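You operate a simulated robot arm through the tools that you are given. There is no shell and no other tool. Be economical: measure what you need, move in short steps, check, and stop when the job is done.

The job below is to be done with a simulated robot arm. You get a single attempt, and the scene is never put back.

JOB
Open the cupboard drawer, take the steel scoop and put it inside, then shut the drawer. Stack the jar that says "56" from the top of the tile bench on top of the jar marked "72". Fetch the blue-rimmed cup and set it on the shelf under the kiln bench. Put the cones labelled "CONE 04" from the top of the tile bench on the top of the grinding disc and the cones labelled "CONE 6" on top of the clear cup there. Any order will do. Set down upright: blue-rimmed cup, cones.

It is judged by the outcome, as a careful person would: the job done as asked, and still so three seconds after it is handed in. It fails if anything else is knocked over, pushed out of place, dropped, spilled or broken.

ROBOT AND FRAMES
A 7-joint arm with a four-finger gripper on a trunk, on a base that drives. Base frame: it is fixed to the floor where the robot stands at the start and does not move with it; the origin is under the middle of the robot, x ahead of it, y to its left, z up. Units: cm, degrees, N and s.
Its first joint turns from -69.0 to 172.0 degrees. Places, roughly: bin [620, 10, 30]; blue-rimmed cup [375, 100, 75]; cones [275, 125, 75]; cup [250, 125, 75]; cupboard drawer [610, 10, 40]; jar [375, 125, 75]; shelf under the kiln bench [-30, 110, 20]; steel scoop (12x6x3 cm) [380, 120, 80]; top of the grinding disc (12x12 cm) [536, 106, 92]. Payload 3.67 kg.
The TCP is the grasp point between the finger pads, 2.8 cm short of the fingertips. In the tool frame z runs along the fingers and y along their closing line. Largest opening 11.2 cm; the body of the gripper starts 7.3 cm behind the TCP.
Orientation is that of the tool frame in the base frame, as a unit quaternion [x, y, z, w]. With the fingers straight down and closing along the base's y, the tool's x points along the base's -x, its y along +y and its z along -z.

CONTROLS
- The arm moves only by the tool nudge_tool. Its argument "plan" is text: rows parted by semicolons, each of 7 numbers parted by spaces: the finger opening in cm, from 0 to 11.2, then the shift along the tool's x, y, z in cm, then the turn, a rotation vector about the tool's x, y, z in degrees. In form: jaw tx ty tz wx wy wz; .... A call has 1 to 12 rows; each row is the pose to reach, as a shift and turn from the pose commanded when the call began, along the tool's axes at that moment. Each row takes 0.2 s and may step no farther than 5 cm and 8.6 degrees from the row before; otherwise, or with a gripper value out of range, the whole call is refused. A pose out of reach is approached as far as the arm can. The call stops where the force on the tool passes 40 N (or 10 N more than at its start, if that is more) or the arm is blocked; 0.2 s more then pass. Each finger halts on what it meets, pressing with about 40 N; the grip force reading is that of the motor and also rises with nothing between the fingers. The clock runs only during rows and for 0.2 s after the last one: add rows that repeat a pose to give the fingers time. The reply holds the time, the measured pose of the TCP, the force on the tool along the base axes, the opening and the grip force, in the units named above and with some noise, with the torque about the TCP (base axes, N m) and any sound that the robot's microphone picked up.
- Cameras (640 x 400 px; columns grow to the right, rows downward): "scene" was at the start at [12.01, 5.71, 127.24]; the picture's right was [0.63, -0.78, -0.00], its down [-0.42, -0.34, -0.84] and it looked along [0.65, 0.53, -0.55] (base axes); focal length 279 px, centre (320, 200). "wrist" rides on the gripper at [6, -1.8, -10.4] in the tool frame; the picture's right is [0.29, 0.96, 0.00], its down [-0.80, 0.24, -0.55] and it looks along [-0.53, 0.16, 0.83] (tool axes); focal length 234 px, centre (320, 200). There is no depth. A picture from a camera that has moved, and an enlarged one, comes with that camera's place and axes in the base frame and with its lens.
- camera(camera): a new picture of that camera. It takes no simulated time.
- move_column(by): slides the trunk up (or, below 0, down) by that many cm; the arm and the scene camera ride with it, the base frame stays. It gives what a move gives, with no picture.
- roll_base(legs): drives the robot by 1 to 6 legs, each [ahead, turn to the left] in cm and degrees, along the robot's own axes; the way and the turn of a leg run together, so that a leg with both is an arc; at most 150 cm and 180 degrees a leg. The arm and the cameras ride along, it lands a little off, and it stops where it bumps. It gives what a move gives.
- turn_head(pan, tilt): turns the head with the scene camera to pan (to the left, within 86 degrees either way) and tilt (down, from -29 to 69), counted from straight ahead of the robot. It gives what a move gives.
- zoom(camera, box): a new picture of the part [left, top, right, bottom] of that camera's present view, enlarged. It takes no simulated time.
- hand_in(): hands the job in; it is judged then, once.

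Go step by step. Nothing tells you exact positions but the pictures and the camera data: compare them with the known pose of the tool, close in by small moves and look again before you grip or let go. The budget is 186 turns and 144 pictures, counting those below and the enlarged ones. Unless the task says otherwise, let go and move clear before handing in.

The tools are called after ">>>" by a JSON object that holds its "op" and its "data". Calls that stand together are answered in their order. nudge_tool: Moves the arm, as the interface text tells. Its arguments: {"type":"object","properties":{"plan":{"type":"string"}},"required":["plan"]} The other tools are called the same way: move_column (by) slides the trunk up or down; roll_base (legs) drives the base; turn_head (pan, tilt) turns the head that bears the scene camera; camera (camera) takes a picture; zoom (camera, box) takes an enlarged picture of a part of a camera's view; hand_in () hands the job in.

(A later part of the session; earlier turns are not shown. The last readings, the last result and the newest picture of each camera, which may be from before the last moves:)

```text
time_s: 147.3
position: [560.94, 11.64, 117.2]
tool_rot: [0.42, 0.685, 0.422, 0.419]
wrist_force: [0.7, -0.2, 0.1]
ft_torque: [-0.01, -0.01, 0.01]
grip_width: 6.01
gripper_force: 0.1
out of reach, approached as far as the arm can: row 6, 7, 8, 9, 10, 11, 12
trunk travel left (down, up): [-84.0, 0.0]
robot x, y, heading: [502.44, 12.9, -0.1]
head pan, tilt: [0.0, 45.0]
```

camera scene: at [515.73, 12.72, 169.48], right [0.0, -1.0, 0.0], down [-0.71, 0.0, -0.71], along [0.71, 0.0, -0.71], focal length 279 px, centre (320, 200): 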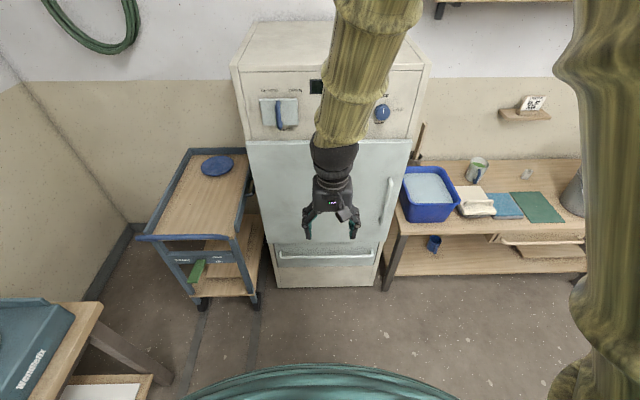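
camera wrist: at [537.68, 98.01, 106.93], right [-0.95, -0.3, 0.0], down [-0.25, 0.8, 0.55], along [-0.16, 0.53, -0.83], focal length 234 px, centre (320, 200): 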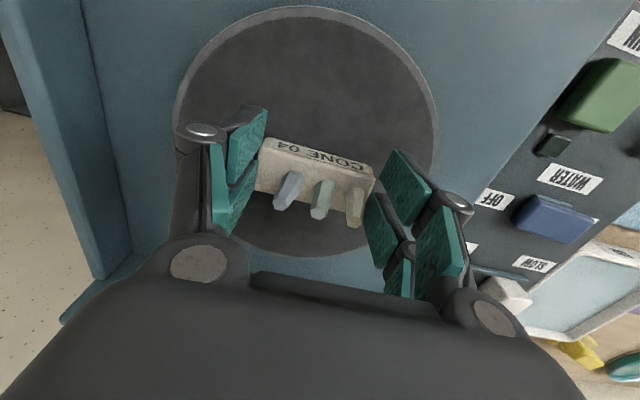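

The roll works. Lower the trunk in two steps, then finish the rotation.

>>> {"op": "move_column", "data": {"by": -40}}

>>> {"op": "move_column", "data": {"by": -25}}

>>> {"op": "nudge_tool", "data": {"plan": "6 0 0 0 -5 -5 5;6 0 0 0 -9.5 -9.5 9.5;6 0 0 0 -14 -14 14;6 0 0 0 -14 -14 14;6 0 0 0 -14 -14 14"}}

>>> {"op": "camera", "data": {"camera": "scene"}}

```text
time_s: 151.1
position: [560.94, 11.62, 77.09]
tool_rot: [0.419, 0.687, 0.42, 0.419]
wrist_force: [-0.2, -0.7, -0.8]
ft_torque: [0.03, 0.03, -0.02]
grip_width: 6.01
gripper_force: 0.1
trunk travel left (down, up): [-44.0, 40.0]
robot x, y, heading: [502.24, 12.56, 0.2]
head pan, tilt: [0.0, 45.0]
```

```text
time_s: 153.7
position: [560.96, 11.72, 52.09]
tool_rot: [0.419, 0.687, 0.421, 0.42]
wrist_force: [-0.1, -0.1, -0.5]
ft_torque: [0.0, -0.02, -0.01]
grip_width: 6.0
gripper_force: 0.0
trunk travel left (down, up): [-19.0, 65.0]
robot x, y, heading: [502.29, 13.2, -0.1]
head pan, tilt: [0.0, 45.0]
```

```text
refused: row 1 steps farther than a row can; nothing moved
```

```text
71 pictures are left
camera scene: at [515.77, 12.72, 104.48], right [0.0, -1.0, 0.0], down [-0.71, 0.0, -0.71], along [0.71, 0.0, -0.71], focal length 279 px, centre (320, 200)
```

scene: 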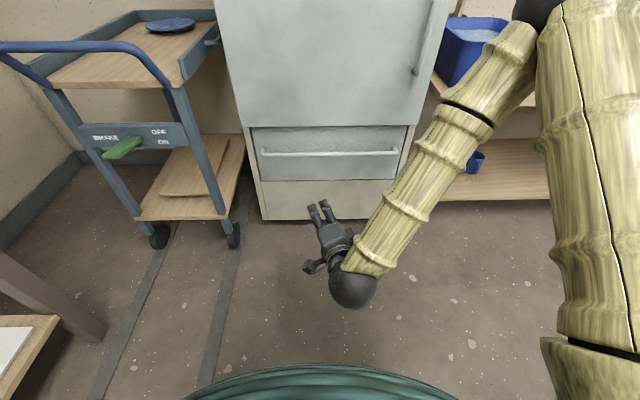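

>>> {"op": "zoom", "data": {"camera": "scene", "box": [240, 110, 420, 222]}}

>>> {"op": "nudge_tool", "data": {"plan": "6 0 0 0 -3.8 -3.9 3.8;6 0 0 0 -7.6 -7.8 7.7;6 0 0 0 -11.4 -11.6 11.5;6 0 0 0 -15.3 -15.5 15.4;6 0 0 0 -15.3 -15.5 15.4"}}

```text
3.56 times, centred on (330, 166) of scene
camera zoom: at [515.77, 12.72, 104.48], right [0.0, -1.0, 0.0], down [-0.71, 0.0, -0.71], along [0.71, 0.0, -0.71], focal length 991 px, centre (284, 321)
```

zoom: 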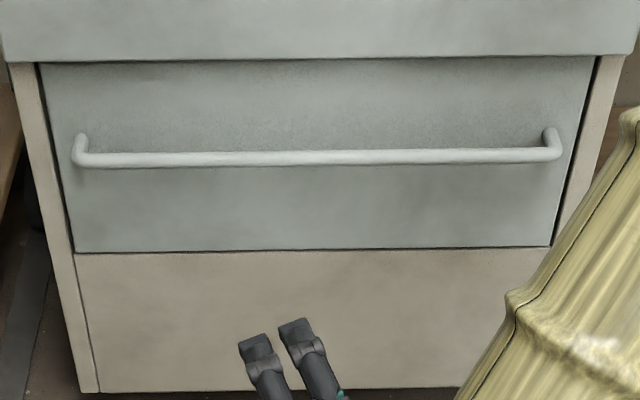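

```text
time_s: 154.9
position: [561.02, 11.47, 52.17]
tool_rot: [0.502, 0.499, 0.499, 0.5]
wrist_force: [0.0, -0.2, -0.1]
ft_torque: [-0.01, -0.03, 0.07]
grip_width: 6.0
gripper_force: 0.1
trunk travel left (down, up): [-19.0, 65.0]
robot x, y, heading: [502.83, 12.74, -0.4]
head pan, tilt: [0.0, 45.0]
```

The gripper now points straight forward. The bar seems to be near x≈598, z≈45.5. I approach to 10 cm short and check.

>>> {"op": "nudge_tool", "data": {"plan": "7 -0.4 -1.1 4.5 0 0 0;7 -0.8 -2.2 9 0 0 0;7 -1.2 -3.3 13.5 0 0 0;7 -1.6 -4.5 18 0 0 0;7 -2 -5.6 22.5 0 0 0;7 -2.5 -6.7 26 0 0 0;7 -2.5 -6.7 26 0 0 0"}}

>>> {"op": "camera", "data": {"camera": "wrist"}}

>>> {"op": "zoom", "data": {"camera": "scene", "box": [240, 110, 420, 222]}}

```text
time_s: 156.5
position: [586.97, 9.14, 45.34]
tool_rot: [0.501, 0.501, 0.5, 0.498]
wrist_force: [-0.5, -0.8, -1.3]
ft_torque: [0.01, 0.0, 0.02]
grip_width: 6.97
gripper_force: 0.1
trunk travel left (down, up): [-19.0, 65.0]
robot x, y, heading: [502.63, 12.55, -0.3]
head pan, tilt: [0.0, 45.0]
```

```text
69 pictures are left
camera wrist: at [576.4, 14.98, 43.56], right [0.0, 0.29, 0.96], down [-0.55, -0.8, 0.24], along [0.83, -0.53, 0.16], focal length 234 px, centre (320, 200)
```

wrist: 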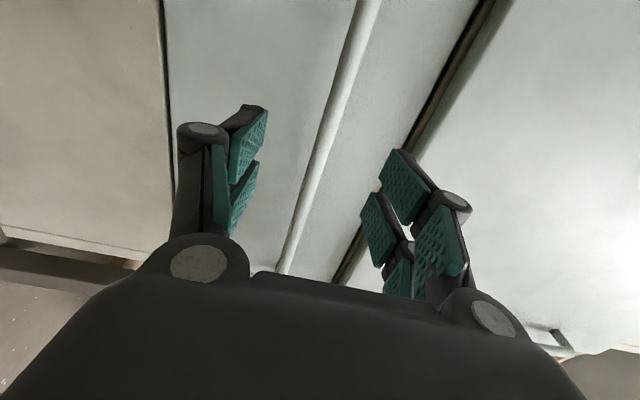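

```text
3.56 times, centred on (330, 166) of scene
camera zoom: at [515.79, 12.71, 104.47], right [0.0, -1.0, 0.0], down [-0.71, 0.0, -0.71], along [0.71, 0.0, -0.71], focal length 991 px, centre (284, 321)
```

zoom: 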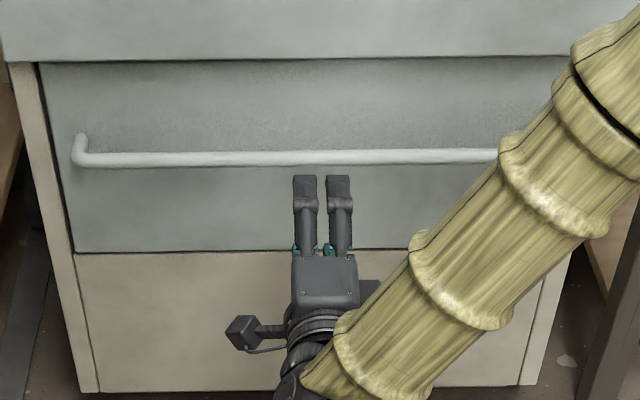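

Bar is at about (597.5, z 46), between the fingers. Advance, close on it.

>>> {"op": "nudge_tool", "data": {"plan": "7 0 0.6 3.5 0 0 0;7 0 0.6 7 0 0 0;7 0 0.6 9.5 0 0 0;7 0 0.6 10.5 0 0 0;7 0 0.6 10.5 0 0 0;0.5 0 0.6 10.5 0 0 0;0.5 0 0.6 10.5 0 0 0;0.5 0 0.6 10.5 0 0 0"}}

>>> {"op": "camera", "data": {"camera": "wrist"}}

```text
time_s: 158.3
position: [597.56, 9.12, 46.03]
tool_rot: [0.5, 0.5, 0.5, 0.501]
wrist_force: [1.6, -0.2, 6.6]
ft_torque: [0.0, -0.02, 0.03]
grip_width: 1.47
gripper_force: 45.3
trunk travel left (down, up): [-19.0, 65.0]
robot x, y, heading: [502.55, 12.69, -0.1]
head pan, tilt: [0.0, 45.0]
```

```text
67 pictures are left
camera wrist: at [586.98, 15.06, 44.17], right [0.0, 0.29, 0.96], down [-0.55, -0.8, 0.24], along [0.83, -0.53, 0.16], focal length 234 px, centre (320, 200)
```

wrist: 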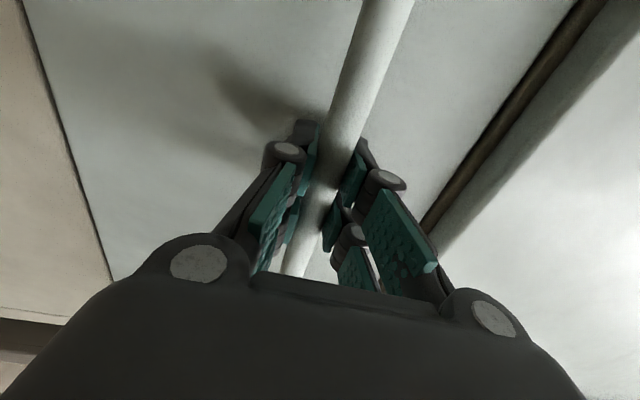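

Bar gripped. Pull the drawer out with the arm.

>>> {"op": "nudge_tool", "data": {"plan": "0.5 0 0 -2 0 0 0;0.5 0 0 -5 0 0 0;0.5 0 0 -8 0 0 0;0.5 0 0 -11 0 0 0;0.5 0 0 -14 0 0 0;0.5 0 0 -17 0 0 0;0.5 0 0 -20 0 0 0;0.5 0 0 -23 0 0 0;0.5 0 0 -26 0 0 0;0.5 0 0 -28 0 0 0;0.5 0 0 -28 0 0 0"}}

>>> {"op": "camera", "data": {"camera": "scene"}}

```text
time_s: 159.8
position: [579.38, 8.75, 46.08]
tool_rot: [0.502, 0.499, 0.497, 0.502]
wrist_force: [1.3, -6.4, 3.7]
ft_torque: [0.11, -0.14, -0.12]
grip_width: 1.46
gripper_force: 44.7
trunk travel left (down, up): [-19.0, 65.0]
robot x, y, heading: [502.39, 12.57, -0.5]
head pan, tilt: [0.0, 45.0]
stopped in row 7: the force on the tool passed its limit at 41 N (the readings are from after the stop); the commanded pose is now the measured one
```

```text
66 pictures are left
camera scene: at [515.77, 12.64, 104.46], right [0.0, -1.0, 0.0], down [-0.71, 0.0, -0.71], along [0.71, 0.0, -0.71], focal length 279 px, centre (320, 200)
```

scene: 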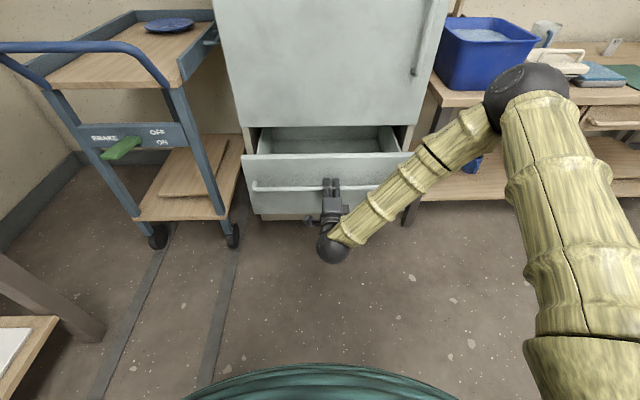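

The drawer slid out about 18 cm and reached its stop. Release, back off, raise the trunk and turn the tool downward again.

>>> {"op": "nudge_tool", "data": {"plan": "4 0 0 0 0 0 0;7 0 0 0 0 0 0;7 0 0 0 0 0 0;7 0 0 -4 0 0 0;7 0 0 -8 0 0 0;7 0 0 -12 0 0 0;7 0 0 -16 0 0 0;7 0 0 -20 0 0 0;7 0 0 -20 0 0 0"}}

>>> {"op": "move_column", "data": {"by": 40}}

>>> {"op": "move_column", "data": {"by": 25}}

>>> {"op": "nudge_tool", "data": {"plan": "9 0 0 0 4.9 4.9 -4.9;9 0 0 0 9.8 9.8 -9.8;9 0 0 0 14.7 14.7 -14.7;9 0 0 0 19.6 19.6 -19.6;9 0 0 0 24.5 24.5 -24.5;9 0 0 0 29.4 29.4 -29.4;9 0 0 0 34.3 34.3 -34.3;9 0 0 0 39.2 39.2 -39.2;9 0 0 0 44.1 44.1 -44.1;9 0 0 0 49 49 -49;9 0 0 0 53.9 53.9 -53.9;9 0 0 0 53.9 53.9 -53.9"}}

>>> {"op": "turn_head", "data": {"pan": 0, "tilt": 50}}

>>> {"op": "camera", "data": {"camera": "scene"}}

```text
time_s: 161.8
position: [559.34, 9.02, 46.06]
tool_rot: [0.502, 0.499, 0.497, 0.502]
wrist_force: [-0.7, 0.0, -0.4]
ft_torque: [-0.01, 0.01, 0.02]
grip_width: 7.0
gripper_force: 0.1
trunk travel left (down, up): [-19.0, 65.0]
robot x, y, heading: [502.57, 12.58, -0.3]
head pan, tilt: [0.0, 45.0]
```

```text
time_s: 165.7
position: [559.4, 9.1, 86.03]
tool_rot: [0.502, 0.5, 0.497, 0.502]
wrist_force: [0.2, 0.6, -0.6]
ft_torque: [-0.02, -0.01, 0.0]
grip_width: 7.0
gripper_force: 0.0
trunk travel left (down, up): [-59.0, 25.0]
robot x, y, heading: [502.48, 12.5, -0.4]
head pan, tilt: [0.0, 45.0]
```

```text
time_s: 168.2
position: [559.42, 9.05, 110.96]
tool_rot: [0.502, 0.499, 0.498, 0.502]
wrist_force: [-0.2, 0.6, 0.1]
ft_torque: [0.01, 0.0, -0.02]
grip_width: 6.99
gripper_force: 0.0
trunk travel left (down, up): [-84.0, 0.0]
robot x, y, heading: [502.36, 12.73, -0.4]
head pan, tilt: [0.0, 45.0]
```

```text
time_s: 170.8
position: [559.55, 8.74, 111.08]
tool_rot: [0.138, 0.973, 0.132, 0.131]
wrist_force: [-0.6, -0.5, -0.6]
ft_torque: [0.06, 0.0, 0.01]
grip_width: 9.02
gripper_force: 0.1
trunk travel left (down, up): [-84.0, 0.0]
robot x, y, heading: [502.6, 12.77, -0.2]
head pan, tilt: [0.0, 45.0]
```

```text
time_s: 171.5
position: [559.28, 9.05, 111.03]
tool_rot: [0.136, 0.973, 0.131, 0.132]
wrist_force: [1.1, -0.2, -0.4]
ft_torque: [0.01, 0.01, 0.01]
grip_width: 8.98
gripper_force: 0.0
trunk travel left (down, up): [-84.0, 0.0]
robot x, y, heading: [502.7, 12.88, -0.5]
head pan, tilt: [0.0, 50.0]
```

```text
65 pictures are left
camera scene: at [515.36, 12.64, 168.78], right [0.0, -1.0, 0.0], down [-0.77, 0.0, -0.64], along [0.64, 0.0, -0.77], focal length 279 px, centre (320, 200)
```

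scene: 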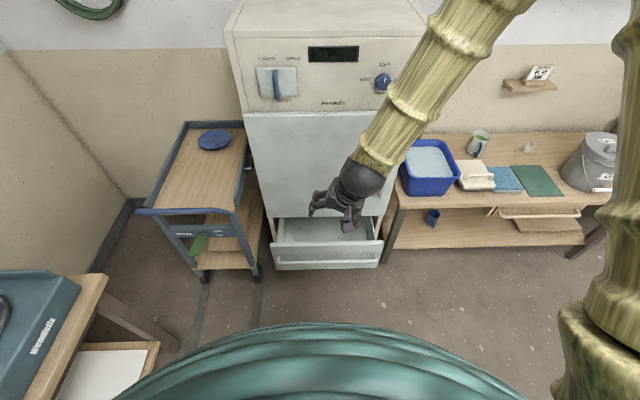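

>>> {"op": "nudge_tool", "data": {"plan": "9 0 0 0 3.8 3.8 -3.9;9 0 0 0 7.6 7.7 -7.8;9 0 0 0 11.4 11.5 -11.7;9 0 0 0 15.15 15.3 -15.7;9 0 0 0 15.15 15.3 -15.7"}}

>>> {"op": "nudge_tool", "data": {"plan": "11 0 0 -4 0 0 0;11 1.5 0 -8 0 0 0;11 1.5 0 -8 0 0 0"}}

>>> {"op": "zoom", "data": {"camera": "scene", "box": [250, 190, 400, 284]}}

```text
time_s: 172.7
position: [560.08, 8.73, 112.04]
tool_rot: [0.018, 1.0, 0.025, 0.0]
wrist_force: [0.5, -0.8, -0.9]
ft_torque: [0.01, -0.01, 0.03]
grip_width: 8.98
gripper_force: 0.0
trunk travel left (down, up): [-84.0, 0.0]
robot x, y, heading: [502.95, 12.6, -0.3]
head pan, tilt: [0.0, 50.0]
```

```text
time_s: 173.5
position: [558.44, 8.93, 119.05]
tool_rot: [0.002, 1.0, 0.005, -0.001]
wrist_force: [0.7, 0.0, -0.4]
ft_torque: [0.05, 0.05, -0.02]
grip_width: 11.0
gripper_force: 0.0
trunk travel left (down, up): [-84.0, 0.0]
robot x, y, heading: [502.78, 12.78, -0.4]
head pan, tilt: [0.0, 50.0]
```

```text
4.26 times, centred on (325, 237) of scene
camera zoom: at [515.8, 12.56, 168.74], right [0.0, -1.0, 0.0], down [-0.77, 0.0, -0.64], along [0.64, 0.0, -0.77], focal length 1186 px, centre (299, 43)
```

zoom: 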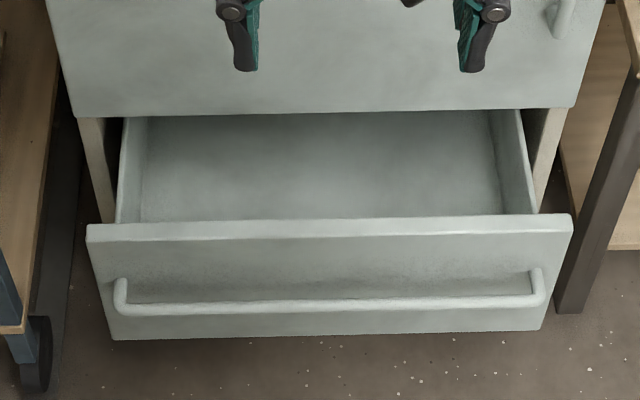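

The drawer is open and empty, its inside centred around (594,9). Now back to the tile bench for the scoop.

>>> {"op": "roll_base", "data": {"legs": [[0, -13], [-138.5, 0], [0, 103.4]]}}

>>> {"op": "turn_head", "data": {"pan": 0, "tilt": 55}}

>>> {"op": "camera", "data": {"camera": "scene"}}

>>> {"op": "zoom", "data": {"camera": "scene", "box": [280, 160, 400, 235]}}

```text
time_s: 185.5
position: [371.46, 99.26, 119.2]
tool_rot: [-0.706, 0.709, 0.003, -0.003]
wrist_force: [-0.6, -0.3, -0.9]
ft_torque: [0.0, 0.01, 0.01]
grip_width: 10.99
gripper_force: 0.0
trunk travel left (down, up): [-84.0, 0.0]
robot x, y, heading: [367.44, 43.43, 89.6]
head pan, tilt: [0.0, 50.0]
```

```text
time_s: 186.2
position: [371.38, 99.42, 119.18]
tool_rot: [-0.705, 0.709, 0.003, -0.003]
wrist_force: [0.6, 0.5, 0.0]
ft_torque: [-0.01, -0.01, 0.0]
grip_width: 11.02
gripper_force: 0.2
trunk travel left (down, up): [-84.0, 0.0]
robot x, y, heading: [367.94, 43.73, 90.0]
head pan, tilt: [0.0, 55.0]
```

```text
63 pictures are left
camera scene: at [367.91, 56.08, 168.13], right [1.0, 0.0, 0.0], down [0.0, -0.82, -0.57], along [0.0, 0.57, -0.82], focal length 279 px, centre (320, 200)
```

scene: 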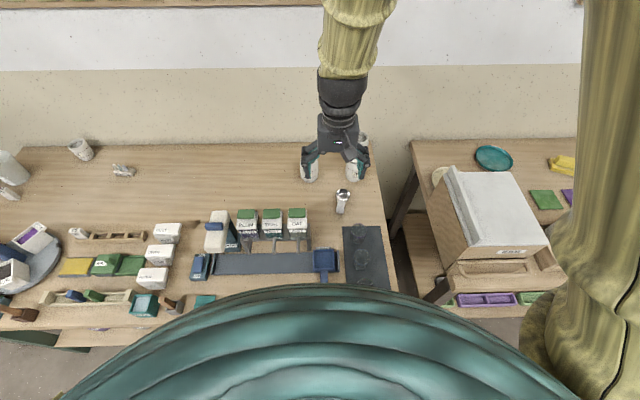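

```text
5.33 times, centred on (340, 198) of scene
camera zoom: at [367.91, 56.08, 168.13], right [1.0, 0.0, 0.0], down [0.0, -0.82, -0.57], along [0.0, 0.57, -0.82], focal length 1487 px, centre (213, 213)
```

zoom: 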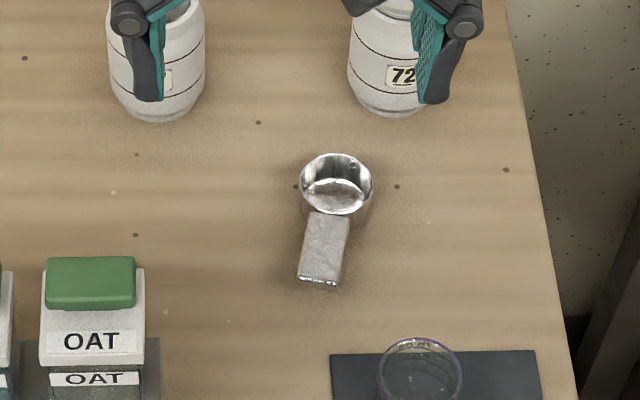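

Scoop handle is centred at about (375.6,112.5), pointing 12° off y. I move above it with matching yaw.

>>> {"op": "nudge_tool", "data": {"plan": "7 -2.8 -0.9 3.8 0 0 2.3;7 -5.6 -1.7 7.6 0 0 4.7;7 -8.5 -2.6 11.4 0 0 7;7 -11.3 -3.4 15.2 0 0 9.4;7 -14.1 -4.3 19 0 0 11.7;7 -14.1 -4.3 19 0 0 11.7"}}

>>> {"op": "camera", "data": {"camera": "wrist"}}

>>> {"op": "zoom", "data": {"camera": "scene", "box": [280, 160, 400, 235]}}

```text
time_s: 187.6
position: [375.6, 113.64, 100.12]
tool_rot: [-0.63, 0.776, 0.004, -0.003]
wrist_force: [0.2, -0.1, 0.1]
ft_torque: [0.02, 0.0, -0.01]
grip_width: 6.99
gripper_force: 0.2
trunk travel left (down, up): [-84.0, 0.0]
robot x, y, heading: [367.79, 43.64, 89.9]
head pan, tilt: [0.0, 55.0]
```

```text
61 pictures are left
camera wrist: at [376.16, 107.27, 110.42], right [-1.0, -0.08, 0.01], down [-0.07, 0.83, 0.56], along [-0.05, 0.55, -0.83], focal length 234 px, centre (320, 200)
```

wrist: 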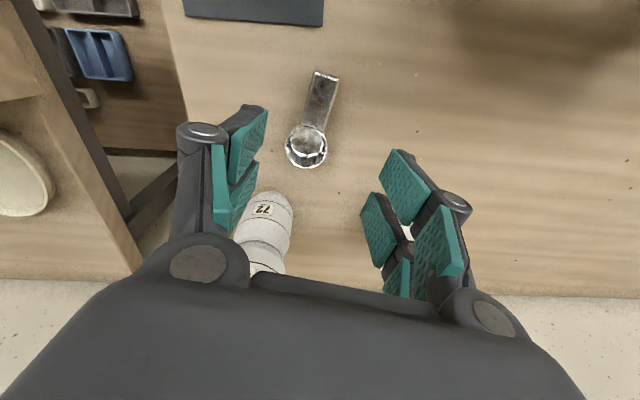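

```text
5.33 times, centred on (340, 198) of scene
camera zoom: at [367.89, 55.92, 168.15], right [1.0, 0.0, 0.0], down [0.0, -0.82, -0.57], along [0.0, 0.57, -0.82], focal length 1487 px, centre (213, 213)
```

zoom: 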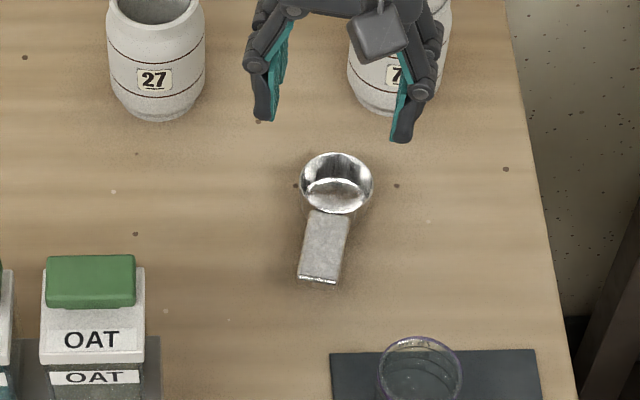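

Slight lateral correction, then lower and grip the handle.

>>> {"op": "nudge_tool", "data": {"plan": "7 0.4 -0.5 4 0 0 0;7 0.4 -0.5 8 0 0 0;7 0.4 -0.5 11 0 0 0;7 0.4 -0.5 11 0 0 0"}}

>>> {"op": "camera", "data": {"camera": "wrist"}}

```text
time_s: 188.6
position: [375.89, 112.88, 89.13]
tool_rot: [-0.63, 0.777, 0.003, -0.003]
wrist_force: [0.6, -0.3, 1.5]
ft_torque: [-0.01, -0.01, -0.03]
grip_width: 6.99
gripper_force: 0.0
trunk travel left (down, up): [-84.0, 0.0]
robot x, y, heading: [368.03, 43.73, 89.9]
head pan, tilt: [0.0, 55.0]
```

```text
59 pictures are left
camera wrist: at [376.36, 106.51, 99.4], right [-1.0, -0.08, 0.01], down [-0.07, 0.83, 0.56], along [-0.05, 0.55, -0.83], focal length 234 px, centre (320, 200)
```

wrist: 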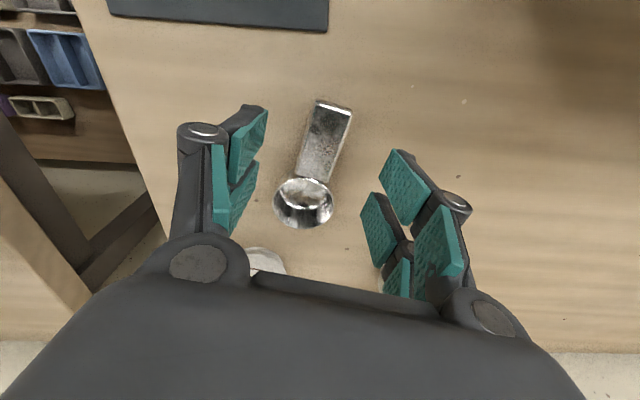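

>>> {"op": "nudge_tool", "data": {"plan": "7 0 -0.1 2 0 0 0;7 0 -0.1 3.5 0 0 0;7 0 -0.1 4 0 0 0;7 0 -0.1 4 0 0 0;1.5 0 -0.1 4 0 0 0;1.5 0 -0.1 4 0 0 0;1.5 0 -0.1 4 0 0 0;1.5 0 -0.1 4 0 0 0"}}

>>> {"op": "camera", "data": {"camera": "wrist"}}

```text
time_s: 190.4
position: [375.87, 112.95, 85.1]
tool_rot: [-0.63, 0.777, 0.002, -0.004]
wrist_force: [0.0, 0.5, 0.4]
ft_torque: [0.0, 0.03, 0.04]
grip_width: 2.94
gripper_force: 40.3
trunk travel left (down, up): [-84.0, 0.0]
robot x, y, heading: [367.54, 43.67, 89.7]
head pan, tilt: [0.0, 55.0]
```

```text
58 pictures are left
camera wrist: at [376.41, 106.48, 95.45], right [-1.0, -0.08, 0.01], down [-0.07, 0.83, 0.55], along [-0.05, 0.55, -0.83], focal length 234 px, centre (320, 200)
```

wrist: 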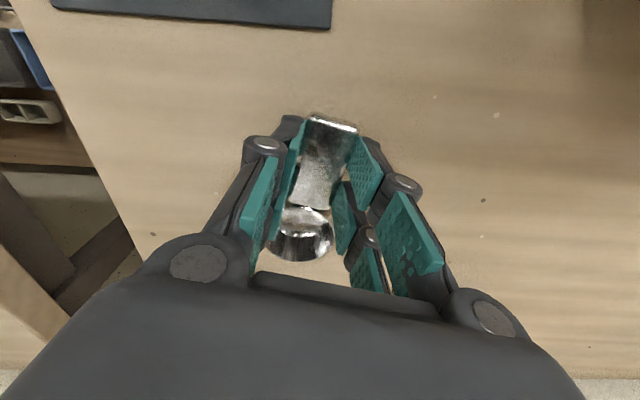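

Scoop held. Lift, retract, and drive to the drawer.

>>> {"op": "nudge_tool", "data": {"plan": "1.5 0 0 -4 0 0 0;1.5 0 0 -8 0 0 0;1.5 0 0 -12.5 0 0 0;1.5 0 0 -17 0 0 -1;1.5 3.5 0.4 -20 0 0 -3;1.5 7 0.8 -23 0 0 -5;1.5 10.5 1.2 -26.5 0 0 -7.5;1.5 14.1 1.5 -30 0 0 -10;1.5 14.1 1.5 -34 0 0 -11.7;1.5 14.1 1.5 -34 0 0 -11.7"}}

>>> {"op": "camera", "data": {"camera": "wrist"}}

>>> {"op": "roll_base", "data": {"legs": [[0, -103], [140, 0], [0, 13.2]]}}

```text
refused: row 8 steps farther than a row can; nothing moved
```

```text
57 pictures are left
camera wrist: at [376.41, 106.48, 95.45], right [-1.0, -0.08, 0.01], down [-0.07, 0.83, 0.55], along [-0.05, 0.55, -0.83], focal length 234 px, centre (320, 200)
```

wrist: 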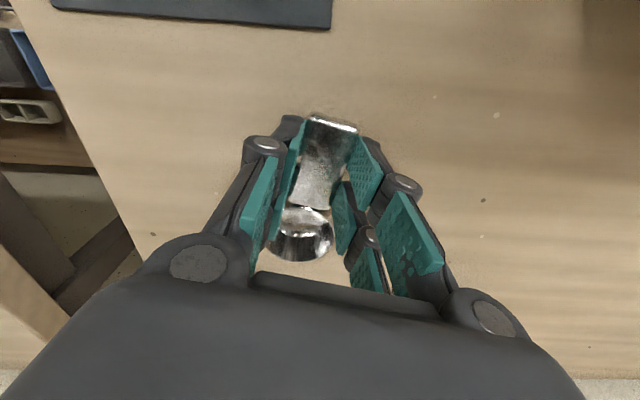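

```text
time_s: 192.4
position: [402.62, 103.66, 84.98]
tool_rot: [-0.458, 0.889, 0.006, -0.007]
wrist_force: [-7.2, 1.1, -0.2]
ft_torque: [0.05, 0.1, 0.36]
grip_width: 2.94
gripper_force: 39.7
trunk travel left (down, up): [-84.0, 0.0]
robot x, y, heading: [367.84, 43.71, 65.8]
head pan, tilt: [0.0, 55.0]
stopped in leg 1: the force on the tool passed its limit at 69 N (the readings are from after the stop); the commanded pose is now the measured one
```

The lift was refused yet the base turned, sweeping low over the bench. I look at what it touched at once.

>>> {"op": "camera", "data": {"camera": "scene"}}

>>> {"op": "camera", "data": {"camera": "wrist"}}

```text
56 pictures are left
camera scene: at [372.97, 54.93, 168.13], right [0.91, -0.41, 0.0], down [-0.34, -0.75, -0.57], along [0.23, 0.52, -0.82], focal length 279 px, centre (320, 200)
```

scene: 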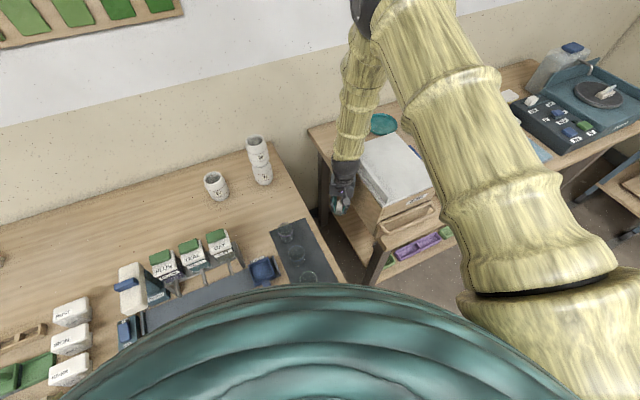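

```text
55 pictures are left
camera wrist: at [400.7, 97.45, 95.4], right [-0.95, 0.32, 0.02], down [0.28, 0.79, 0.55], along [0.16, 0.53, -0.83], focal length 234 px, centre (320, 200)
```

wrist: 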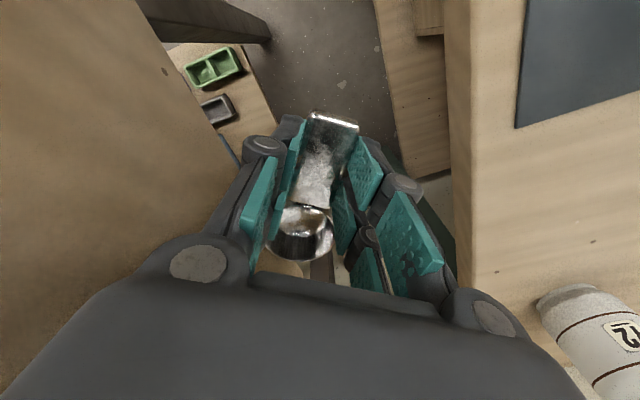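

Luckily the sweep passed clear of cups and jars and stopped against the box on the next bench. I check those.

>>> {"op": "zoom", "data": {"camera": "scene", "box": [190, 120, 350, 290]}}

>>> {"op": "zoom", "data": {"camera": "scene", "box": [300, 90, 460, 270]}}

```text
2.35 times, centred on (270, 205) of scene
camera zoom: at [372.97, 54.93, 168.13], right [0.91, -0.41, 0.0], down [-0.34, -0.75, -0.57], along [0.23, 0.52, -0.82], focal length 656 px, centre (438, 188)
```

zoom: 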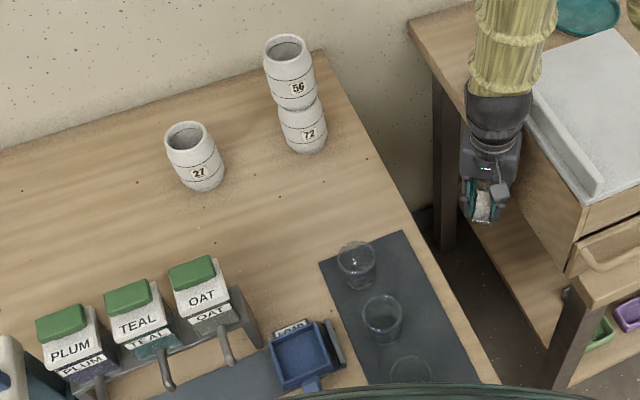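

```text
2.22 times, centred on (380, 180) of scene
camera zoom: at [372.97, 54.93, 168.13], right [0.91, -0.41, 0.0], down [-0.34, -0.75, -0.57], along [0.23, 0.52, -0.82], focal length 620 px, centre (187, 244)
```

zoom: 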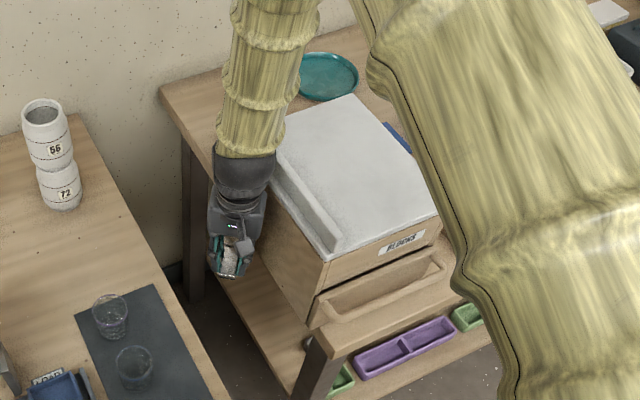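

Everything still stands. I ease off the box and lift straight up properly this time.

>>> {"op": "nudge_tool", "data": {"plan": "1.5 0.6 0.8 0 0 0 0;1.5 0.6 0.8 -4 0 0 0;1.5 0.6 0.8 -8 0 0 0;1.5 0.6 0.8 -12.5 0 0 0;1.5 0.6 0.8 -17 0 0 0;1.5 0.6 0.8 -21.5 0 0 0;1.5 0.6 0.8 -26 0 0 0;1.5 0.6 0.8 -30.5 0 0 0;1.5 0.6 0.8 -34 0 0 0;1.5 0.6 0.8 -34 0 0 0"}}

>>> {"op": "camera", "data": {"camera": "wrist"}}

>>> {"op": "zoom", "data": {"camera": "scene", "box": [300, 90, 460, 270]}}

```text
time_s: 194.6
position: [402.25, 103.34, 118.98]
tool_rot: [-0.457, 0.889, 0.006, -0.007]
wrist_force: [0.3, -0.3, -0.4]
ft_torque: [-0.07, 0.03, -0.02]
grip_width: 2.95
gripper_force: 40.1
trunk travel left (down, up): [-84.0, 0.0]
robot x, y, heading: [368.17, 43.53, 65.6]
head pan, tilt: [0.0, 55.0]
```

```text
52 pictures are left
camera wrist: at [400.3, 97.25, 129.4], right [-0.95, 0.32, 0.02], down [0.28, 0.79, 0.55], along [0.16, 0.53, -0.83], focal length 234 px, centre (320, 200)
```

wrist: 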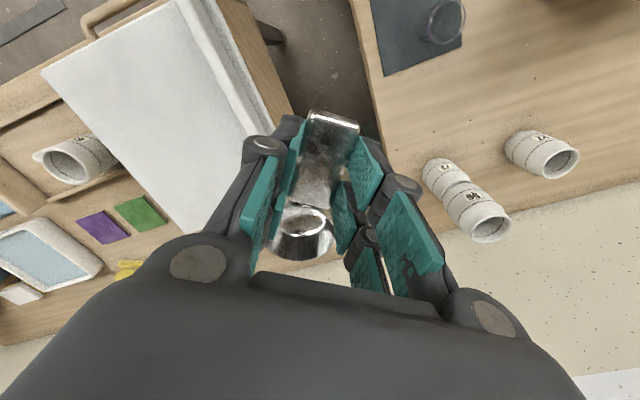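

```text
2.22 times, centred on (380, 180) of scene
camera zoom: at [372.94, 55.12, 168.12], right [0.91, -0.41, 0.0], down [-0.34, -0.75, -0.57], along [0.23, 0.52, -0.82], focal length 620 px, centre (187, 244)
```

zoom: 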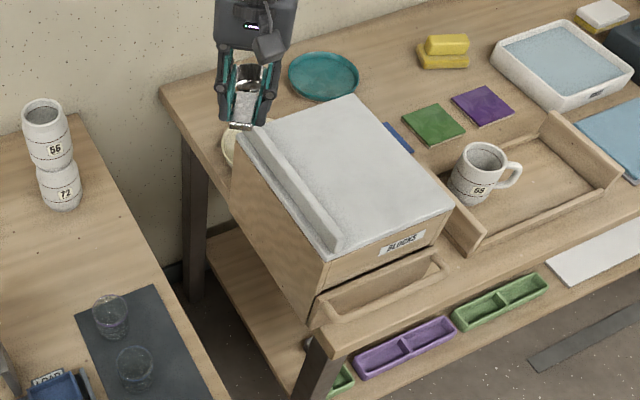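

All in order. Now retract fully, check, and then drive.

>>> {"op": "nudge_tool", "data": {"plan": "1.5 3.4 0.2 0 0 0 -2.8;1.5 6.8 0.5 0 0 0 -5.6;1.5 10.1 0.7 0 0 0 -8.4;1.5 13.5 0.9 0 0 0 -11.2;1.5 13.5 0.9 0 0 0 -11.2"}}

```text
time_s: 195.8
position: [393.77, 93.06, 119.1]
tool_rot: [-0.543, 0.84, 0.006, -0.006]
wrist_force: [-0.2, -0.2, -0.6]
ft_torque: [-0.09, 0.04, 0.0]
grip_width: 2.94
gripper_force: 40.6
trunk travel left (down, up): [-84.0, 0.0]
robot x, y, heading: [367.69, 43.81, 65.9]
head pan, tilt: [0.0, 55.0]
```

>>> {"op": "roll_base", "data": {"legs": [[0, -79], [140, 0], [0, 13]]}}

>>> {"op": "turn_head", "data": {"pan": 0, "tilt": 50}}

>>> {"op": "camera", "data": {"camera": "scene"}}

```text
time_s: 207.0
position: [556.0, -1.01, 119.2]
tool_rot: [0.032, 0.999, 0.008, -0.002]
wrist_force: [-0.8, 0.9, -0.7]
ft_torque: [-0.02, 0.0, -0.01]
grip_width: 2.94
gripper_force: 40.3
trunk travel left (down, up): [-84.0, 0.0]
robot x, y, heading: [500.76, 5.39, -3.2]
head pan, tilt: [0.0, 55.0]
```

```text
time_s: 207.6
position: [555.97, -1.01, 119.25]
tool_rot: [0.031, 0.999, 0.008, -0.001]
wrist_force: [-0.5, 0.5, -0.5]
ft_torque: [-0.04, 0.02, 0.02]
grip_width: 2.94
gripper_force: 39.9
trunk travel left (down, up): [-84.0, 0.0]
robot x, y, heading: [500.55, 5.47, -3.4]
head pan, tilt: [0.0, 50.0]
```

```text
50 pictures are left
camera scene: at [513.59, 5.1, 168.78], right [-0.06, -1.0, 0.0], down [-0.77, 0.05, -0.64], along [0.64, -0.04, -0.77], focal length 279 px, centre (320, 200)
```

scene: 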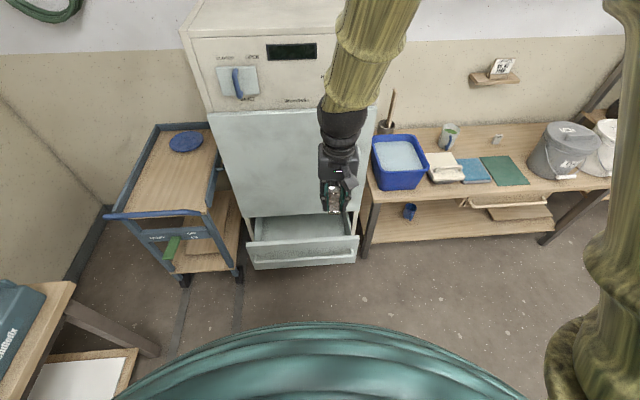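

At (500.6,5.4). I lower the trunk 40 cm, then extend over the drawer with the scoop turned 45° so it fits the opening.

>>> {"op": "move_column", "data": {"by": -40}}

>>> {"op": "nudge_tool", "data": {"plan": "1.5 -3.9 1.2 0 0 0 -5.4;1.5 -7.8 2.5 0 0 0 -10.8;1.5 -11.7 3.7 0 0 0 -16.2;1.5 -15.6 5 0 0 0 -21.6;1.5 -19.4 6.2 0 0 0 -27;1.5 -23.3 7.5 0 0 0 -32.4;1.5 -27.2 8.7 0 0 0 -37.8;1.5 -31.1 10 0 0 0 -43.2;1.5 -35 11.2 0 0 0 -48.6;1.5 -35 11.2 0 0 0 -48.6"}}

>>> {"op": "camera", "data": {"camera": "scene"}}

>>> {"op": "camera", "data": {"camera": "wrist"}}

```text
time_s: 211.4
position: [555.92, -0.94, 79.25]
tool_rot: [0.031, 0.999, 0.008, -0.001]
wrist_force: [0.2, -0.8, 0.0]
ft_torque: [0.03, 0.03, 0.01]
grip_width: 2.93
gripper_force: 39.9
trunk travel left (down, up): [-44.0, 40.0]
robot x, y, heading: [500.88, 5.57, -3.7]
head pan, tilt: [0.0, 50.0]
```

```text
time_s: 213.7
position: [591.5, 8.21, 79.33]
tool_rot: [-0.383, 0.924, 0.009, 0.002]
wrist_force: [0.3, 0.2, 0.2]
ft_torque: [-0.01, 0.04, -0.03]
grip_width: 2.92
gripper_force: 40.1
trunk travel left (down, up): [-44.0, 40.0]
robot x, y, heading: [501.05, 5.46, -3.3]
head pan, tilt: [0.0, 50.0]
```

```text
49 pictures are left
camera scene: at [513.56, 5.07, 128.79], right [-0.06, -1.0, 0.0], down [-0.76, 0.05, -0.64], along [0.64, -0.04, -0.77], focal length 279 px, centre (320, 200)
```

scene: 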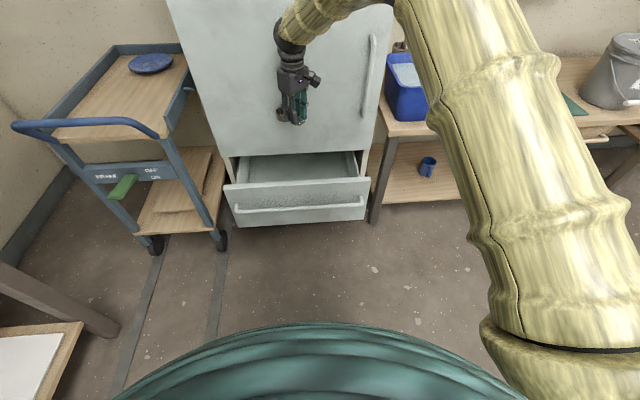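

```text
48 pictures are left
camera wrist: at [588.49, 2.32, 89.76], right [-0.88, 0.47, 0.01], down [0.39, 0.72, 0.56], along [0.26, 0.5, -0.83], focal length 234 px, centre (320, 200)
```

wrist: 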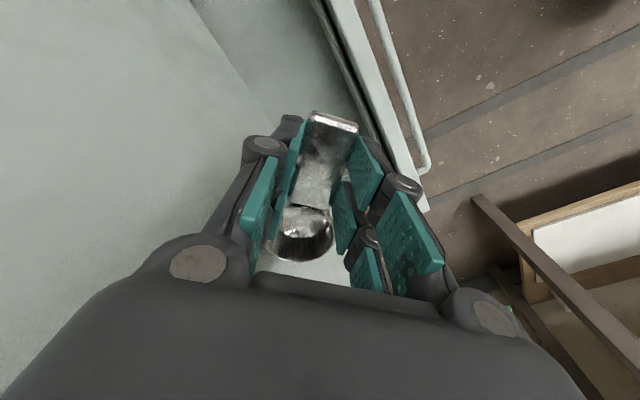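

Positioned over the opening. Lower 25 cm and check.

>>> {"op": "move_column", "data": {"by": -26}}

>>> {"op": "camera", "data": {"camera": "scene"}}

>>> {"op": "camera", "data": {"camera": "wrist"}}

```text
time_s: 216.3
position: [591.49, 8.19, 53.4]
tool_rot: [-0.383, 0.924, 0.008, 0.001]
wrist_force: [0.1, 0.3, -0.3]
ft_torque: [-0.02, 0.0, -0.02]
grip_width: 2.93
gripper_force: 39.6
trunk travel left (down, up): [-18.0, 66.0]
robot x, y, heading: [500.44, 5.56, -3.5]
head pan, tilt: [0.0, 50.0]
```

```text
47 pictures are left
camera scene: at [513.58, 5.08, 102.79], right [-0.06, -1.0, 0.0], down [-0.76, 0.05, -0.64], along [0.64, -0.04, -0.77], focal length 279 px, centre (320, 200)
```

scene: 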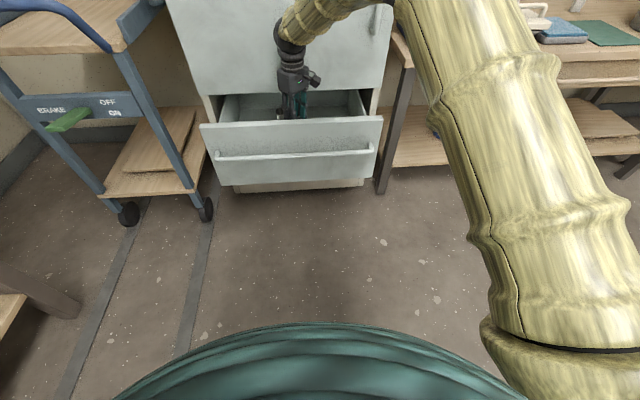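

```text
46 pictures are left
camera wrist: at [588.47, 2.33, 63.72], right [-0.88, 0.47, 0.01], down [0.4, 0.72, 0.56], along [0.26, 0.5, -0.83], focal length 234 px, centre (320, 200)
```

wrist: 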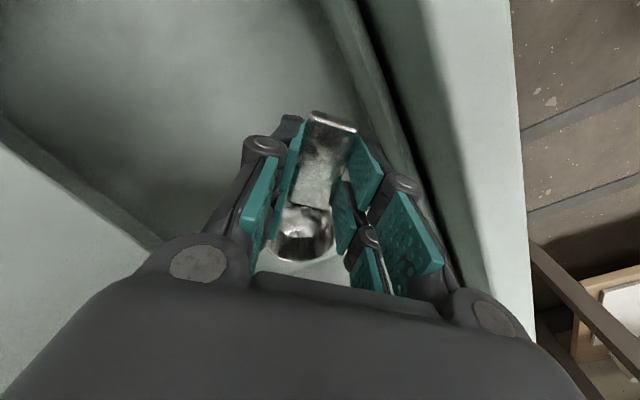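

>>> {"op": "nudge_tool", "data": {"plan": "1.5 -0.5 -0.5 1 0 0 0;1.5 -0.5 -0.5 4 0 0 0;1.5 -0.5 -0.5 7 0 0 0;1.5 -0.5 -0.5 10 0 0 0;1.5 -0.5 -0.5 12 0 0 0;1.5 -0.5 -0.5 12 0 0 0"}}

>>> {"op": "camera", "data": {"camera": "wrist"}}

```text
time_s: 217.7
position: [592.13, 8.41, 41.31]
tool_rot: [-0.383, 0.924, 0.009, 0.001]
wrist_force: [0.2, 0.1, -0.8]
ft_torque: [0.0, 0.04, 0.0]
grip_width: 2.91
gripper_force: 40.3
trunk travel left (down, up): [-18.0, 66.0]
robot x, y, heading: [500.89, 5.6, -3.2]
head pan, tilt: [0.0, 50.0]
```

```text
45 pictures are left
camera wrist: at [589.17, 2.55, 51.6], right [-0.88, 0.47, 0.01], down [0.4, 0.72, 0.56], along [0.26, 0.5, -0.83], focal length 234 px, centre (320, 200)
```

wrist: 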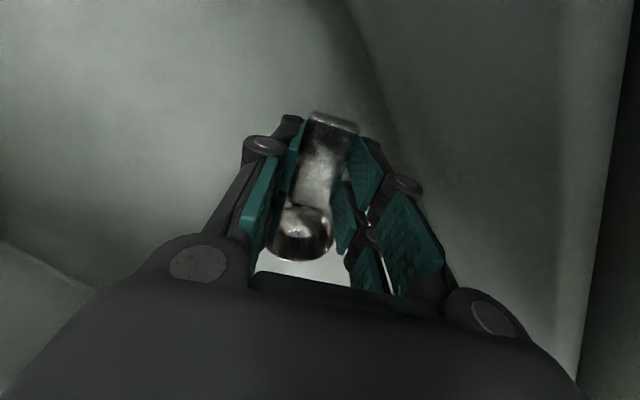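

>>> {"op": "nudge_tool", "data": {"plan": "1.5 0 0 0.7 0 0 0;1.5 0 0 1.4 0 0 0;1.5 0 0 2.1 0 0 0;1.5 0 0 2.8 0 0 0;1.5 0 0 3.5 0 0 0;1.5 0 0 3.5 0 0 0"}}

```text
time_s: 219.1
position: [592.2, 8.33, 38.45]
tool_rot: [-0.383, 0.924, 0.007, 0.004]
wrist_force: [1.2, -3.1, 21.1]
ft_torque: [0.5, -0.54, -0.11]
grip_width: 2.92
gripper_force: 40.0
trunk travel left (down, up): [-18.0, 66.0]
robot x, y, heading: [500.54, 5.71, -3.4]
head pan, tilt: [0.0, 50.0]
```

The bowl touches the drawer floor. Ease off, open, and withdraw.

>>> {"op": "nudge_tool", "data": {"plan": "1.5 0 0 -0.4 0 0 0;1.5 0 0 -0.4 0 0 0;4 0 0 -0.4 0 0 0;5 0 0 -0.4 0 0 0;5 0 0 -0.4 0 0 0;5 0 0 -3 0 0 0;5 0 0 -7 0 0 0;5 0 0 -11 0 0 0;5 0 0 -15.5 0 0 0;5 0 0 -20 0 0 0;5 0 0 -24 0 0 0;5 0 0 -24 0 0 0"}}

>>> {"op": "camera", "data": {"camera": "wrist"}}

```text
time_s: 221.7
position: [592.3, 8.08, 61.89]
tool_rot: [-0.382, 0.924, 0.008, 0.001]
wrist_force: [0.0, 0.3, 0.7]
ft_torque: [0.01, 0.0, -0.02]
grip_width: 5.0
gripper_force: 0.2
trunk travel left (down, up): [-18.0, 66.0]
robot x, y, heading: [500.82, 5.97, -3.3]
head pan, tilt: [0.0, 50.0]
```

```text
44 pictures are left
camera wrist: at [589.26, 2.23, 72.15], right [-0.88, 0.47, 0.01], down [0.4, 0.72, 0.56], along [0.26, 0.5, -0.83], focal length 234 px, centre (320, 200)
```

wrist: 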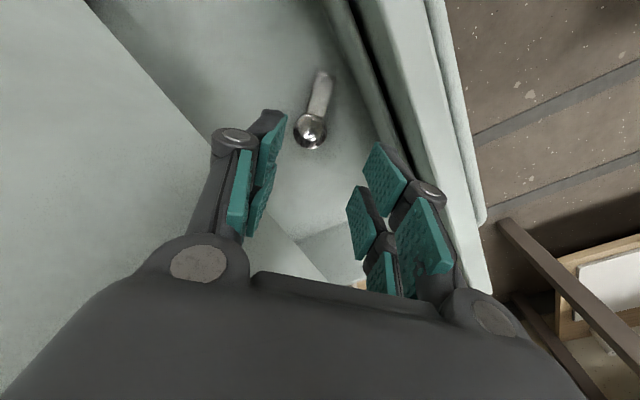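

The scoop lies in the drawer. I pull the arm back clear and straighten it, then will push the drawer shut with fingers tilted forward.

>>> {"op": "nudge_tool", "data": {"plan": "3 0 0 -3 0 0 0;3 3 2.7 -5 0 0 6;3 6.1 5.3 -5 0 0 12;3 9.1 8 -5 0 0 18;3 12.1 10.7 -5 0 0 24;3 15.2 13.4 -5 0 0 30;3 18.2 16 -5 0 0 36;3 21.3 18.7 -5 0 0 42;0 24.3 21.4 -5 0 0 48;0 24.3 21.4 -5 0 0 48"}}

>>> {"op": "nudge_tool", "data": {"plan": "0 0 0 0 0 -7.5 0;0 0 0 0 0 -15 0;0 0 0 0 0 -22.5 0;0 0 0 0 0 -30 0;0 0 0 0 0 -37.5 0;0 0 0 0 0 -45 0;0 0 0 0 0 -52.5 0;0 0 0 0 0 -60 0;0 0 0 0 0 -60 0"}}

>>> {"op": "camera", "data": {"camera": "scene"}}

```text
time_s: 223.9
position: [559.95, 5.81, 66.97]
tool_rot: [0.026, 1.0, 0.008, -0.001]
wrist_force: [-0.2, -0.2, 0.9]
ft_torque: [-0.03, -0.04, -0.01]
grip_width: 0.04
gripper_force: 35.9
trunk travel left (down, up): [-18.0, 66.0]
robot x, y, heading: [500.95, 5.81, -3.1]
head pan, tilt: [0.0, 50.0]
```

```text
time_s: 225.9
position: [559.92, 5.84, 66.92]
tool_rot: [0.026, 0.866, -0.005, 0.499]
wrist_force: [0.7, -0.6, -1.2]
ft_torque: [-0.04, 0.02, 0.02]
grip_width: 0.0
gripper_force: 35.4
trunk travel left (down, up): [-18.0, 66.0]
robot x, y, heading: [501.04, 5.67, -3.6]
head pan, tilt: [0.0, 50.0]
```

```text
43 pictures are left
camera scene: at [513.59, 5.06, 102.78], right [-0.06, -1.0, 0.0], down [-0.76, 0.05, -0.64], along [0.64, -0.04, -0.77], focal length 279 px, centre (320, 200)
```

scene: 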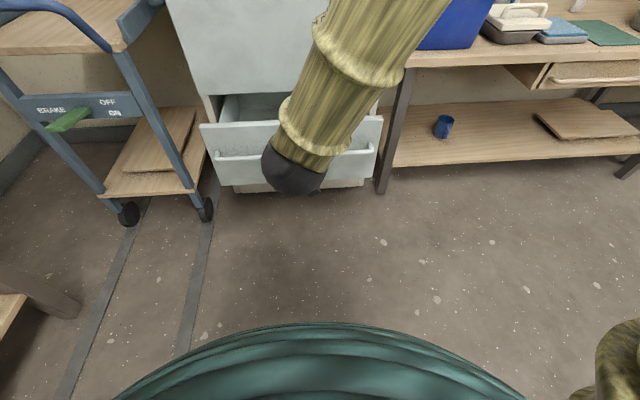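

Tool tilted forward. Lower to just above the bar's height and come close to the drawer front.

>>> {"op": "nudge_tool", "data": {"plan": "0 3.4 0 1.96 0 0 0;0 6.8 0 3.9 0 0 0;0 10.2 0 5.9 0 0 0;0 13.6 0 7.85 0 0 0;0 11.4 0 11.7 0 0 0;0 9.1 0 15.6 0 0 0;0 6.9 0 19.5 0 0 0;0 4.6 0 23.4 0 0 0;0 4.6 0 23.4 0 0 0"}}

>>> {"op": "camera", "data": {"camera": "scene"}}

>>> {"op": "camera", "data": {"camera": "wrist"}}

```text
time_s: 227.9
position: [577.87, 5.17, 51.01]
tool_rot: [0.026, 0.866, -0.006, 0.499]
wrist_force: [0.6, -0.5, -0.1]
ft_torque: [0.04, 0.03, 0.0]
grip_width: 0.0
gripper_force: 35.4
trunk travel left (down, up): [-18.0, 66.0]
robot x, y, heading: [500.83, 5.77, -3.3]
head pan, tilt: [0.0, 50.0]
```

```text
42 pictures are left
camera scene: at [513.59, 5.05, 102.78], right [-0.06, -1.0, 0.0], down [-0.76, 0.05, -0.64], along [0.64, -0.04, -0.77], focal length 279 px, centre (320, 200)
```

scene: 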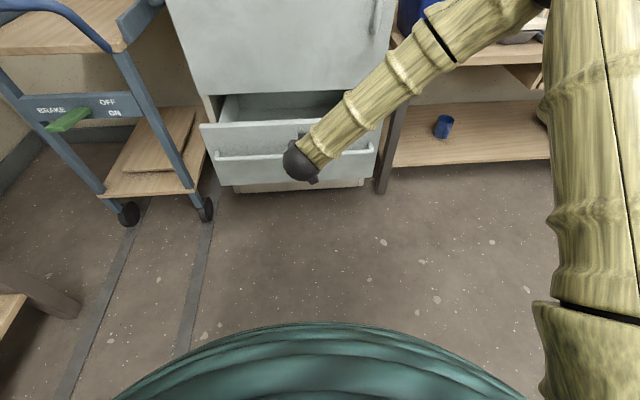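

```text
41 pictures are left
camera wrist: at [565.61, 3.88, 51.04], right [-0.1, 0.97, -0.23], down [-0.07, 0.23, 0.97], along [0.99, 0.11, 0.04], focal length 234 px, centre (320, 200)
```

wrist: 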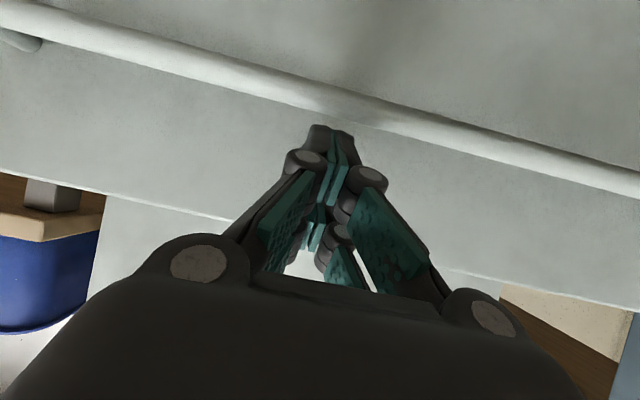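

Fingertips are between the bar and the panel's top edge. Push the drawer shut.

>>> {"op": "nudge_tool", "data": {"plan": "0 -1 0 1.73 0 0 0;0 -2 0 3.46 0 0 0;0 -3 0 5.2 0 0 0;0 -4 0 6.9 0 0 0;0 -5 0 8.7 0 0 0;0 -6 0 10.4 0 0 0;0 -7 0 12.1 0 0 0;0 -8 0 13.9 0 0 0;0 -9 0 15.6 0 0 0;0 -9.8 0 16.9 0 0 0;0 -10.5 0 18.2 0 0 0;0 -11.2 0 19.5 0 0 0"}}

>>> {"op": "camera", "data": {"camera": "scene"}}

```text
time_s: 230.3
position: [597.78, 4.08, 51.31]
tool_rot: [0.026, 0.867, -0.005, 0.497]
wrist_force: [-16.3, -2.4, 8.1]
ft_torque: [0.06, -0.41, -0.01]
grip_width: 0.01
gripper_force: 35.5
trunk travel left (down, up): [-18.0, 66.0]
robot x, y, heading: [500.68, 5.92, -3.6]
head pan, tilt: [0.0, 50.0]
stopped in row 11: the force on the tool passed its limit at 55 N (the readings are from after the stop); the commanded pose is now the measured one
```

```text
40 pictures are left
camera scene: at [513.43, 5.04, 102.82], right [-0.06, -1.0, 0.0], down [-0.76, 0.05, -0.64], along [0.64, -0.04, -0.77], focal length 279 px, centre (320, 200)
```

scene: 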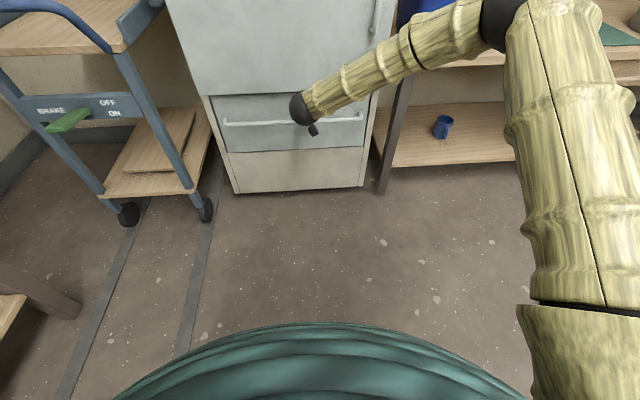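

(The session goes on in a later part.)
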